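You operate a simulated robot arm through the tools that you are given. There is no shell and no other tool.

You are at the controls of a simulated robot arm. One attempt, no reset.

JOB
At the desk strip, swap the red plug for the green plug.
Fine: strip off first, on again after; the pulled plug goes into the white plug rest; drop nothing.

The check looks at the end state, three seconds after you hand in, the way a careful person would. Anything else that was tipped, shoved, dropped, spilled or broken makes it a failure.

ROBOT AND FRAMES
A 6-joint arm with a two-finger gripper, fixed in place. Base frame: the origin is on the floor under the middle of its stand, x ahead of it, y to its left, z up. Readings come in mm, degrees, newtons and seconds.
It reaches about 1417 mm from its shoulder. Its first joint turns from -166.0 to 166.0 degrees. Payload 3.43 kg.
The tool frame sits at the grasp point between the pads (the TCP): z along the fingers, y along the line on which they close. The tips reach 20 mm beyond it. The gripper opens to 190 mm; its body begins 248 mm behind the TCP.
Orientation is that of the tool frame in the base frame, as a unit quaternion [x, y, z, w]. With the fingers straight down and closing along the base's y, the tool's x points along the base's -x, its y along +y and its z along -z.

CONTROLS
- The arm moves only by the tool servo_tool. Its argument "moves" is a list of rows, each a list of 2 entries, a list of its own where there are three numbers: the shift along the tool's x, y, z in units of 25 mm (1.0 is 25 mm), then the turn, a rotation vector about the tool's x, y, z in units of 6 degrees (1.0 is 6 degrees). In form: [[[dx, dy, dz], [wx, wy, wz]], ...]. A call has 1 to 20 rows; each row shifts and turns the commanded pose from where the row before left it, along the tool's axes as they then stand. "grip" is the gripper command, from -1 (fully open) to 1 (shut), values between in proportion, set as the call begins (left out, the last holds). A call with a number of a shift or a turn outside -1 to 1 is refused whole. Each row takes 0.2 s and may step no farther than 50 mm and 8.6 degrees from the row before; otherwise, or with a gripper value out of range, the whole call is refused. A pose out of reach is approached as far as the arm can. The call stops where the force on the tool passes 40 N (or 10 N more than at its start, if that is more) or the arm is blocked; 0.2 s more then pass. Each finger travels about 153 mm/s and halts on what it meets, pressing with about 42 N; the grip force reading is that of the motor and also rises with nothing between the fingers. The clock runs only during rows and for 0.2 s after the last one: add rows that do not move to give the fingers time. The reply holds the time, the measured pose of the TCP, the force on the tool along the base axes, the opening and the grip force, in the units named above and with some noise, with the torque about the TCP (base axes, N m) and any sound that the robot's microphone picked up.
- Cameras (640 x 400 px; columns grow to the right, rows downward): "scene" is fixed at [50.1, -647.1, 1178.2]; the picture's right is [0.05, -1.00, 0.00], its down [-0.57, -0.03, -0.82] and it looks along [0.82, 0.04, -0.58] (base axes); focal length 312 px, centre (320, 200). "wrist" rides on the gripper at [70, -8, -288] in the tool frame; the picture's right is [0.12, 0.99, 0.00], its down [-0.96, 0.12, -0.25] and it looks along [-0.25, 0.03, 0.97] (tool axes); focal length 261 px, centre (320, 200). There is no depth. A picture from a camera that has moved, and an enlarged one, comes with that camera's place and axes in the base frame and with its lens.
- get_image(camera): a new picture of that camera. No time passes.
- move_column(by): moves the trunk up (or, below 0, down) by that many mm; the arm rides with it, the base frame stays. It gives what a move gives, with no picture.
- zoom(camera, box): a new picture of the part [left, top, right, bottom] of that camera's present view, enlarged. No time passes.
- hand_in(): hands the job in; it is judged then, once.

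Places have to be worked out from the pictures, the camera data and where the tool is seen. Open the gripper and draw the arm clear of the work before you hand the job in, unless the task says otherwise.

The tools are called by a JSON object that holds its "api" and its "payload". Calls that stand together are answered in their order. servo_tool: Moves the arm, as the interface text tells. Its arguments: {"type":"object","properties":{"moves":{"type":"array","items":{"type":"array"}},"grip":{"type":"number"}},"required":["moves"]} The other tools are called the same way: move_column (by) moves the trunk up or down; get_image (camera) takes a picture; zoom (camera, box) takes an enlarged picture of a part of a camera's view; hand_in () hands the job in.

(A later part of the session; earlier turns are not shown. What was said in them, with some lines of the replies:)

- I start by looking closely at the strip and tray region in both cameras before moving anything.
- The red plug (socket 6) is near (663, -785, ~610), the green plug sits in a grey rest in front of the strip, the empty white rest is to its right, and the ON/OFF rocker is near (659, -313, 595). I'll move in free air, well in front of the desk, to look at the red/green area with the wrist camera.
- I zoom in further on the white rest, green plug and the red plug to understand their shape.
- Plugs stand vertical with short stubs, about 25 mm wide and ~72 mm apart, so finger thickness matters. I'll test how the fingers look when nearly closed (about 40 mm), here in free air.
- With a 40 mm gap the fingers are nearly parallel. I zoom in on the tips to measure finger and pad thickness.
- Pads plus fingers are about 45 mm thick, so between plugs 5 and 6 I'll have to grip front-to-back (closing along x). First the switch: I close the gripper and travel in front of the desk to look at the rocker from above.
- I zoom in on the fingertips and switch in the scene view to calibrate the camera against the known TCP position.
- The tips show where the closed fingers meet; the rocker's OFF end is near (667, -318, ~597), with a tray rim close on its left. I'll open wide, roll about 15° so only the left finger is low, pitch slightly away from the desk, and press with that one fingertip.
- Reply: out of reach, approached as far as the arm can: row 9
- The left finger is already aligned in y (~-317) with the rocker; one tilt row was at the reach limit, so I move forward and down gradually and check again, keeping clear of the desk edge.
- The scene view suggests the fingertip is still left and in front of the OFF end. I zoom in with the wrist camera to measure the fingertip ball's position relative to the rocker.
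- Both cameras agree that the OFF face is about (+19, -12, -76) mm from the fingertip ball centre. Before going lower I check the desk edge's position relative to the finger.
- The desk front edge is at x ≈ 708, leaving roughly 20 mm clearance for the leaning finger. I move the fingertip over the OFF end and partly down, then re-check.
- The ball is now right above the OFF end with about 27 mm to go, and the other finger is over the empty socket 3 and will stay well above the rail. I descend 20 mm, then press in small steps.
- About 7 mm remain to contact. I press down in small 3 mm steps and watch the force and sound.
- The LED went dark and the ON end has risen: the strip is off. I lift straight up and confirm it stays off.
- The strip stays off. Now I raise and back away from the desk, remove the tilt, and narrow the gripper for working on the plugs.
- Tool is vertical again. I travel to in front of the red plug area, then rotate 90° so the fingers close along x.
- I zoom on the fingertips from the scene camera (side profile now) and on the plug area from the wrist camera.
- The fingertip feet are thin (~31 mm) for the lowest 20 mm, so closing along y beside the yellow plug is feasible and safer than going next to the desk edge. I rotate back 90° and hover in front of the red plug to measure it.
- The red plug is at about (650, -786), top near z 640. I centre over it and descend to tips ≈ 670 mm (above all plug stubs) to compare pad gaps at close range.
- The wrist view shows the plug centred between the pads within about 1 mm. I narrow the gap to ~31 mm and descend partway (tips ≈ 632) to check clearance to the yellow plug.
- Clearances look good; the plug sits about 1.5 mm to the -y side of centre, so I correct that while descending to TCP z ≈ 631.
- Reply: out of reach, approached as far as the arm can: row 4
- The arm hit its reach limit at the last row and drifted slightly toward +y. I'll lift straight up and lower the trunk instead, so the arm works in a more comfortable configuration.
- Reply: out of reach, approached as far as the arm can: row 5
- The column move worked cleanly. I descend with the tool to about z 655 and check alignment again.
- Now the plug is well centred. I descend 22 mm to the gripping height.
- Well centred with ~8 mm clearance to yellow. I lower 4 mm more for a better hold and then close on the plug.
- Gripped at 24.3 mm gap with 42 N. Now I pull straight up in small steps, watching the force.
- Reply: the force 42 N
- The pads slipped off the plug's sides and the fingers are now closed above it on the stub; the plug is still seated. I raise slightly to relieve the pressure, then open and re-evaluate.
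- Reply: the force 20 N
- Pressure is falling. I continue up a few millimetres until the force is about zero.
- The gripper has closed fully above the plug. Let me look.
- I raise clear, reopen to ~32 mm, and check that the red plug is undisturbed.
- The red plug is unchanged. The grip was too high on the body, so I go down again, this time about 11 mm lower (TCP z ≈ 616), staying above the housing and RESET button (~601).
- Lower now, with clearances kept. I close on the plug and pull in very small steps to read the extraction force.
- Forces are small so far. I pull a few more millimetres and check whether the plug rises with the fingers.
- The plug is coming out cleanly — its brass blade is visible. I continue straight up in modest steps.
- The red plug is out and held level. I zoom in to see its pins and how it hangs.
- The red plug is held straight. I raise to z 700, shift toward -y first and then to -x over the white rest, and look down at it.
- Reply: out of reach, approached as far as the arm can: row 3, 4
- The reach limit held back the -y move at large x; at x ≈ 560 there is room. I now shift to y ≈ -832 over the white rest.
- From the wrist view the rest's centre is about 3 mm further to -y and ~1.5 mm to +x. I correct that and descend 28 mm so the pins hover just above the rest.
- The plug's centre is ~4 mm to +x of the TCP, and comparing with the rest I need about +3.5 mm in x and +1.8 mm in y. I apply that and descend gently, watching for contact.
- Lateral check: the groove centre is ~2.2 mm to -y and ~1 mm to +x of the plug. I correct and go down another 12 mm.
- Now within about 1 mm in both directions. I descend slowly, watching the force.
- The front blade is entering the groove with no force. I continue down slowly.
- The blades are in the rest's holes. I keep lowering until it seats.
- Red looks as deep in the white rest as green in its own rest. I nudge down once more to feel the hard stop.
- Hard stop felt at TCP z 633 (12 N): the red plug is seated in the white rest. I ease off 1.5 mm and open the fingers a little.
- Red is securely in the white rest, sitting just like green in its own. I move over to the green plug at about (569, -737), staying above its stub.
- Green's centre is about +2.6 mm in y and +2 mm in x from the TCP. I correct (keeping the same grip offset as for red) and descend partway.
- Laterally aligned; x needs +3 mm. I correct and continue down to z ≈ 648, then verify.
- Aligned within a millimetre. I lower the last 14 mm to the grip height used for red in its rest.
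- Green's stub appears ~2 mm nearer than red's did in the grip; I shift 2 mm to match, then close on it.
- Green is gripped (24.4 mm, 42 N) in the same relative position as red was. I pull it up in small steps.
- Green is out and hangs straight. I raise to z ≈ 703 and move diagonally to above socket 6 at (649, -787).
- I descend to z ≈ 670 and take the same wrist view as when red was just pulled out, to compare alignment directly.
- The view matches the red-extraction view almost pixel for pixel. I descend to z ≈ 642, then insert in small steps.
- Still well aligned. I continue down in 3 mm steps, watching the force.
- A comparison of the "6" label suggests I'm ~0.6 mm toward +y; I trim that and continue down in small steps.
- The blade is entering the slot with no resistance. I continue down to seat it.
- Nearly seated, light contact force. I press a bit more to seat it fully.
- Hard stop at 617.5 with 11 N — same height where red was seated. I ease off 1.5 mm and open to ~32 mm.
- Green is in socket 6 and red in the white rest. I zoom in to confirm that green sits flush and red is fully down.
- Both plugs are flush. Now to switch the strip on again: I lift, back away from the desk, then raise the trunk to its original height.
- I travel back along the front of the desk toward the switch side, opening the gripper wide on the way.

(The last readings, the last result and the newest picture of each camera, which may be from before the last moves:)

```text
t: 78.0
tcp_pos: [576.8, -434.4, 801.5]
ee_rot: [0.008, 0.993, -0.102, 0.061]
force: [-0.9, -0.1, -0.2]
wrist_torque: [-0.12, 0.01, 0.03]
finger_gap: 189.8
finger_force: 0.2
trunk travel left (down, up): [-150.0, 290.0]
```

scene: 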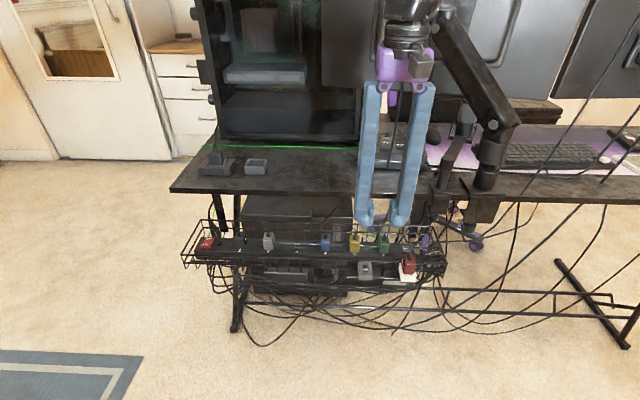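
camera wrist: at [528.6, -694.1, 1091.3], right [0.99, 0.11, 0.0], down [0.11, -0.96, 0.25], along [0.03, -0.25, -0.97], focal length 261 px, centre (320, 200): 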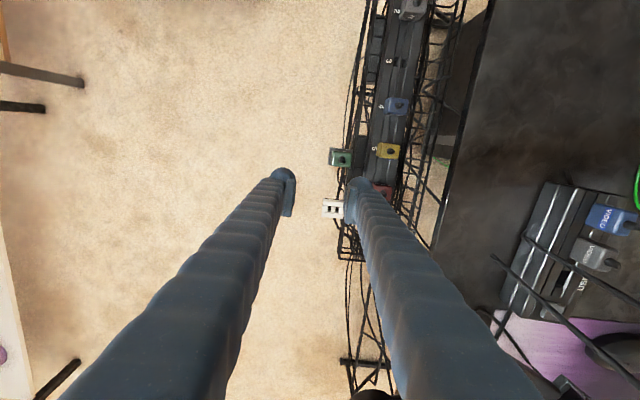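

Same tilt as before. I move the left fingertip to above the ON end (about 29 mm in front of the OFF press point), stopping ~60 mm above.

{"api": "servo_tool", "payload": {"moves": [[[-0.442, 0.188, 0.892], [0, 0, 0]], [[-0.442, 0.188, 0.892], [0, 0, 0]], [[-0.442, 0.188, 0.892], [0, 0, 0]], [[-0.442, 0.188, 0.892], [0, 0, 0]], [[-0.442, 0.188, 0.892], [0, 0, 0]]]}}

{"api": "zoom", "payload": {"camera": "scene", "box": [180, 200, 240, 260]}}

{"api": "zoom", "payload": {"camera": "wrist", "box": [360, 140, 460, 230]}}

{"api": "zoom", "payload": {"camera": "scene", "box": [180, 150, 340, 270]}}

```text
t: 79.2
tcp_pos: [647.4, -433.2, 694.7]
ee_rot: [0.008, 0.993, -0.101, 0.061]
force: [-0.2, 0.3, 0.1]
wrist_torque: [0.0, 0.01, 0.04]
finger_gap: 190.3
finger_force: 0.1
trunk travel left (down, up): [-150.0, 290.0]
```

```text
6.67 times, centred on (210, 230) of scene
camera zoom: at [50.1, -647.1, 1178.2], right [0.05, -1.0, 0.0], down [-0.57, -0.03, -0.82], along [0.82, 0.04, -0.58], focal length 2077 px, centre (1053, 0)
```

zoom: 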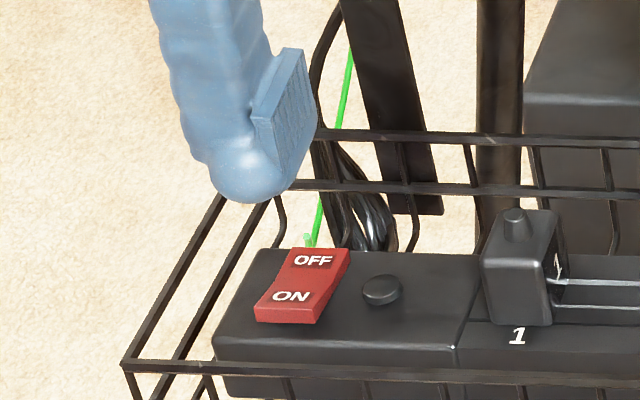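

```text
4.44 times, centred on (410, 185) of wrist
camera zoom: at [541.8, -382.0, 967.3], right [-0.09, 0.97, -0.21], down [0.93, 0.16, 0.33], along [0.36, -0.17, -0.92], focal length 1158 px, centre (-80, 267)
```

zoom: 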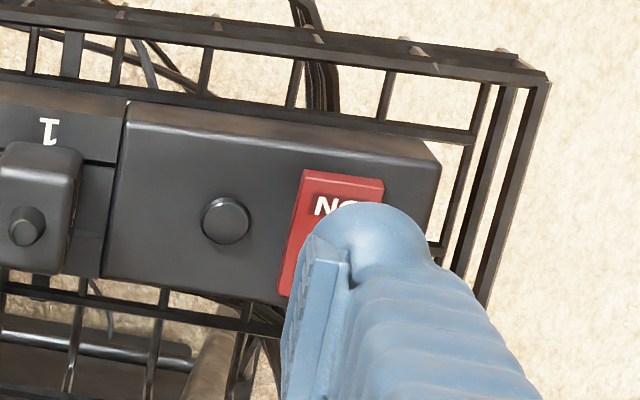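

```text
3.33 times, centred on (260, 210) of scene
camera zoom: at [50.1, -647.1, 1178.2], right [0.05, -1.0, 0.0], down [-0.57, -0.03, -0.82], along [0.82, 0.04, -0.58], focal length 1039 px, centre (520, 167)
```

zoom: 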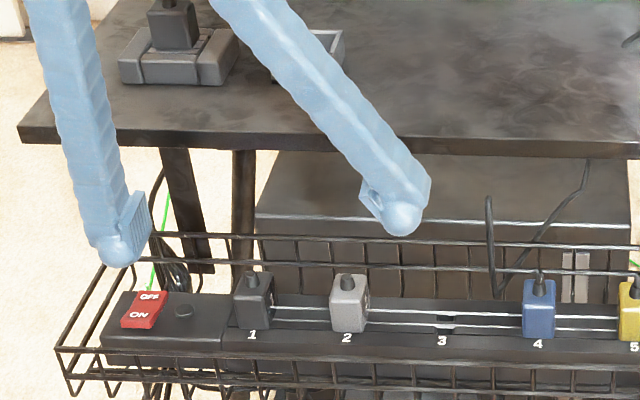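

The ball is nearly over the ON end (about 4 mm in front of the text). I descend 50 mm with a small correction, then check before pressing.

{"api": "servo_tool", "payload": {"moves": [[[0.057, 0.153, 0.648], [0, 0, 0]], [[0.057, 0.153, 0.648], [0, 0, 0]], [[0.057, 0.153, 0.648], [0, 0, 0]]]}}

{"api": "zoom", "payload": {"camera": "scene", "box": [180, 200, 240, 260]}}

{"api": "zoom", "payload": {"camera": "wrist", "box": [360, 140, 460, 230]}}

```text
t: 80.0
tcp_pos: [647.6, -431.8, 644.2]
ee_rot: [0.008, 0.993, -0.101, 0.061]
force: [-0.8, -0.8, -0.3]
wrist_torque: [0.0, 0.0, -0.01]
finger_gap: 189.8
finger_force: 0.1
trunk travel left (down, up): [-150.0, 290.0]
```

```text
6.67 times, centred on (210, 230) of scene
camera zoom: at [50.1, -647.1, 1178.2], right [0.05, -1.0, 0.0], down [-0.57, -0.03, -0.82], along [0.82, 0.04, -0.58], focal length 2077 px, centre (1053, 0)
```

zoom: 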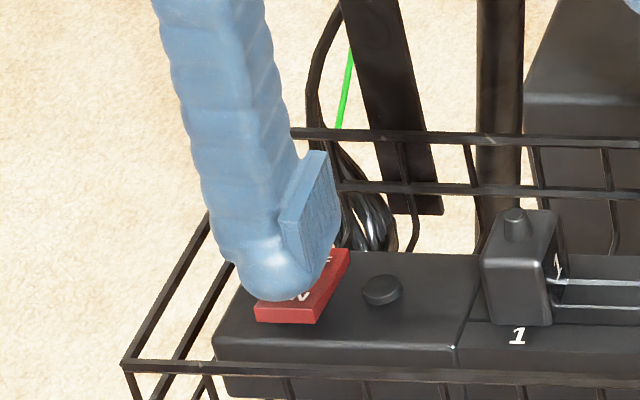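

```text
4.44 times, centred on (410, 185) of wrist
camera zoom: at [542.8, -380.6, 916.8], right [-0.09, 0.97, -0.21], down [0.93, 0.16, 0.33], along [0.36, -0.17, -0.92], focal length 1158 px, centre (-80, 267)
```

zoom: 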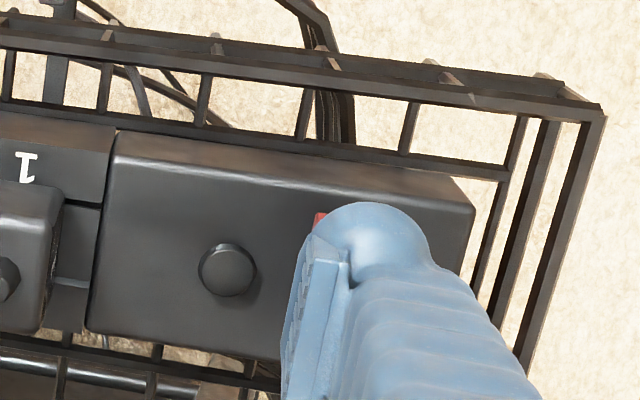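

The ball is centred on the ON end, about 6 mm inside its front edge and nearly touching. I press down in small steps.

{"api": "servo_tool", "payload": {"moves": [[[0.015, 0.024, 0.117], [0, 0, 0]], [[0.015, 0.024, 0.117], [0, 0, 0]], [[0.015, 0.024, 0.117], [0, 0, 0]]]}}

{"api": "zoom", "payload": {"camera": "scene", "box": [180, 200, 240, 260]}}

```text
t: 80.8
tcp_pos: [647.5, -431.0, 635.4]
ee_rot: [0.008, 0.993, -0.1, 0.06]
force: [1.1, 0.1, 0.8]
wrist_torque: [0.03, 0.03, 0.06]
finger_gap: 190.0
finger_force: 0.1
trunk travel left (down, up): [-150.0, 290.0]
```

```text
6.67 times, centred on (210, 230) of scene
camera zoom: at [50.1, -647.1, 1178.2], right [0.05, -1.0, 0.0], down [-0.57, -0.03, -0.82], along [0.82, 0.04, -0.58], focal length 2077 px, centre (1053, 0)
```

zoom: 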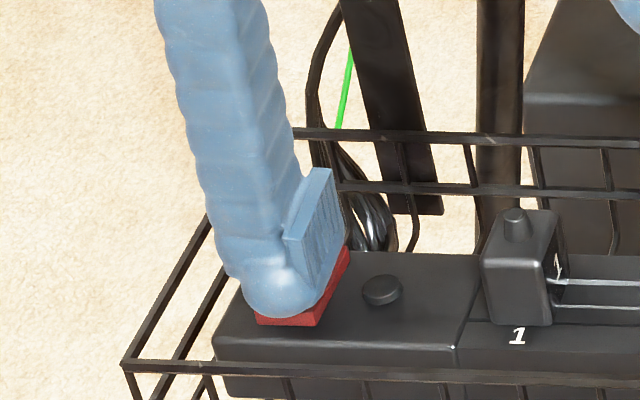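

Just touching. I continue pressing.

{"api": "servo_tool", "payload": {"moves": [[[0.015, 0.024, 0.117], [0, 0, 0]], [[0.015, 0.024, 0.117], [0, 0, 0]]]}}

{"api": "zoom", "payload": {"camera": "scene", "box": [180, 200, 240, 260]}}

```text
t: 81.4
tcp_pos: [647.5, -430.6, 632.7]
ee_rot: [0.008, 0.993, -0.101, 0.062]
force: [-5.2, 5.4, 27.9]
wrist_torque: [3.01, 0.02, 0.43]
finger_gap: 190.1
finger_force: 0.0
trunk travel left (down, up): [-150.0, 290.0]
```

```text
6.67 times, centred on (210, 230) of scene
camera zoom: at [50.1, -647.1, 1178.2], right [0.05, -1.0, 0.0], down [-0.57, -0.03, -0.82], along [0.82, 0.04, -0.58], focal length 2077 px, centre (1053, 0)
```

zoom: 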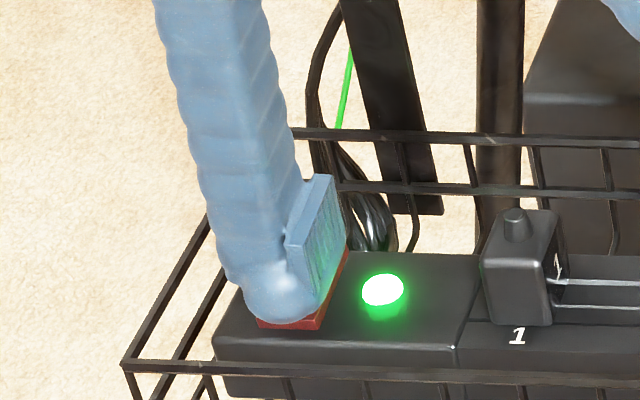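

The LED is lit: the strip is on. I lift straight up off the rocker.

{"api": "servo_tool", "payload": {"moves": [[[-0.05, -0.08, -0.39], [0, 0, 0]], [[-0.1, -0.163, -0.777], [0, 0, 0]], [[-0.1, -0.163, -0.777], [0, 0, 0]], [[-0.1, -0.163, -0.777], [0, 0, 0]], [[-0.1, -0.163, -0.777], [0, 0, 0]]]}}

{"api": "zoom", "payload": {"camera": "scene", "box": [180, 200, 320, 280]}}

```text
t: 82.6
tcp_pos: [647.7, -431.7, 721.1]
ee_rot: [0.008, 0.993, -0.101, 0.06]
force: [0.4, -0.9, 0.0]
wrist_torque: [0.01, 0.0, -0.02]
finger_gap: 190.0
finger_force: 0.1
trunk travel left (down, up): [-150.0, 290.0]
```

```text
4.57 times, centred on (250, 240) of scene
camera zoom: at [50.1, -647.1, 1178.2], right [0.05, -1.0, 0.0], down [-0.57, -0.03, -0.82], along [0.82, 0.04, -0.58], focal length 1424 px, centre (640, 17)
```

zoom: 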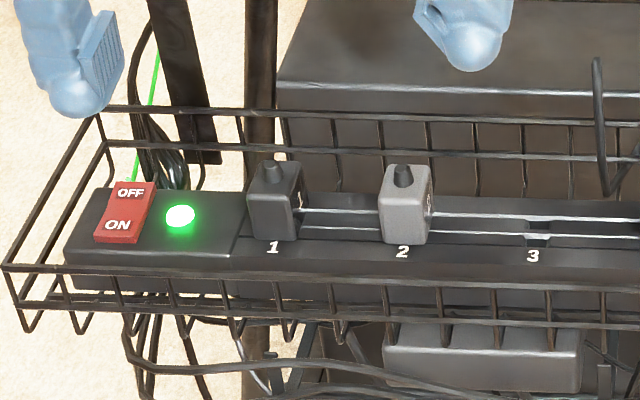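

The strip is on and stays lit. I now back away, undo the tilt, and retreat clear of the work area.

{"api": "servo_tool", "payload": {"moves": [[[0.784, -0.17, -0.806], [0, 0, 0]], [[0.784, -0.17, -0.806], [0, 0, 0]], [[0.784, -0.17, -0.806], [0, 0, 0]], [[0.784, -0.17, -0.806], [0, 0, 0]], [[0.784, -0.17, -0.806], [0, 0, 0]], [[0, 0, 0], [-0.971, 0, 0]], [[0, 0, 0], [-0.971, 0, 0]], [[0, 0, 0], [0, 0.595, 0]], [[0, 0, 0], [0, 0.595, 0]], [[0.9, -0.3, -0.6], [0, 0, 0]], [[0.9, -0.3, -0.6], [0, 0, 0]], [[0.9, -0.3, -0.6], [0, 0, 0]], [[0.9, -0.3, -0.6], [0, 0, 0]], [[0.9, -0.3, -0.6], [0, 0, 0]], [[0.9, -0.3, -0.6], [0, 0, 0]]], "grip": -1}}

{"api": "get_image", "payload": {"camera": "scene"}}

{"api": "get_image", "payload": {"camera": "wrist"}}

{"api": "zoom", "payload": {"camera": "scene", "box": [310, 200, 450, 290]}}

{"api": "zoom", "payload": {"camera": "scene", "box": [180, 200, 320, 290]}}

```text
t: 85.8
tcp_pos: [401.0, -478.2, 899.9]
ee_rot: [0.002, 1.0, 0.0, -0.001]
force: [-0.1, -0.2, -0.2]
wrist_torque: [-0.03, -0.01, 0.0]
finger_gap: 189.8
finger_force: 0.1
trunk travel left (down, up): [-150.0, 290.0]
```

```text
taken
```

scene: 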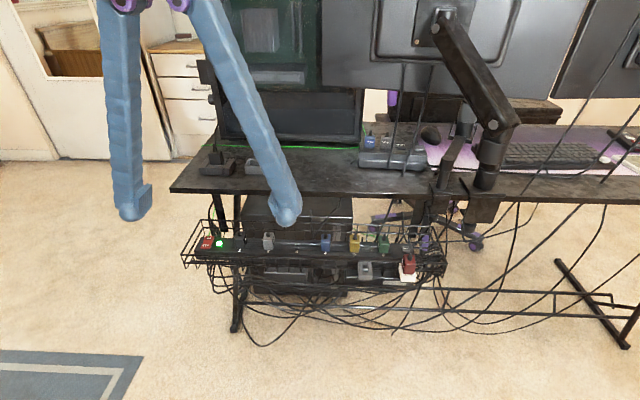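

```text
taken
camera wrist: at [331.0, -485.1, 1188.0], right [-0.11, 0.99, 0.0], down [0.96, 0.11, 0.25], along [0.24, 0.03, -0.97], focal length 261 px, centre (320, 200)
```

wrist: 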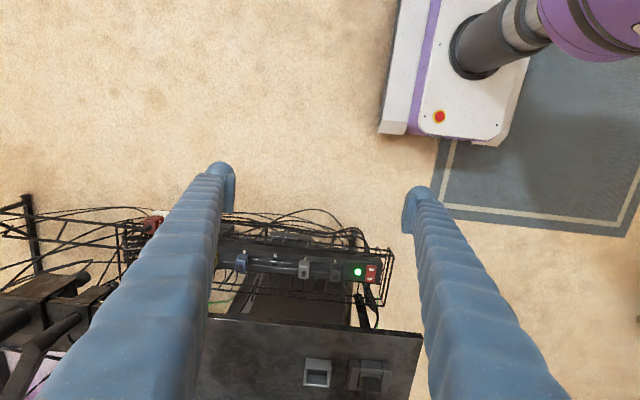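

```text
4.44 times, centred on (380, 245) of scene
camera zoom: at [50.1, -647.1, 1178.2], right [0.05, -1.0, 0.0], down [-0.57, -0.03, -0.82], along [0.82, 0.04, -0.58], focal length 1385 px, centre (53, 0)
```

zoom: 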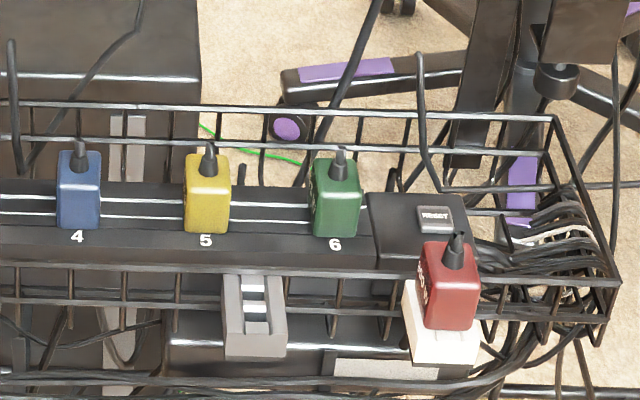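

```text
4.44 times, centred on (250, 245) of scene
camera zoom: at [50.1, -647.1, 1178.2], right [0.05, -1.0, 0.0], down [-0.57, -0.03, -0.82], along [0.82, 0.04, -0.58], focal length 1385 px, centre (631, 0)
```

zoom: 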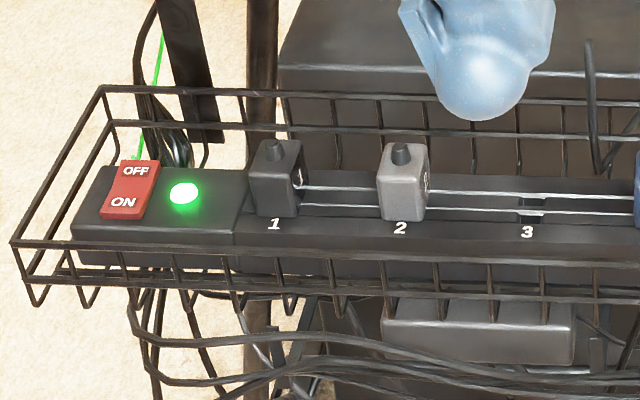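

The final pictures show green flush in socket 6, red in the white rest and the strip on with its LED lit. The other plugs look unchanged, the gripper is open and the arm is clear. I hand the job in.

{"api": "hand_in", "payload": {}}

```text
The job is handed in.
```

The swap is done and handed in. The green plug is in socket 6 of the desk strip, where the red one was, and the red plug is seated in the white plug rest. The strip was switched off before either plug was pulled. It is on again now, with its LED lit.

My first pull on the red plug slipped: the fingers lost their hold and briefly pressed on the top of the plug with about 42 N. It stayed seated, and I saw no change to it afterwards. The second pull, gripped lower, took it out cleanly.

Nothing was dropped. In the final pictures the other plugs look unchanged, and the arm is back near its starting position with the gripper open.
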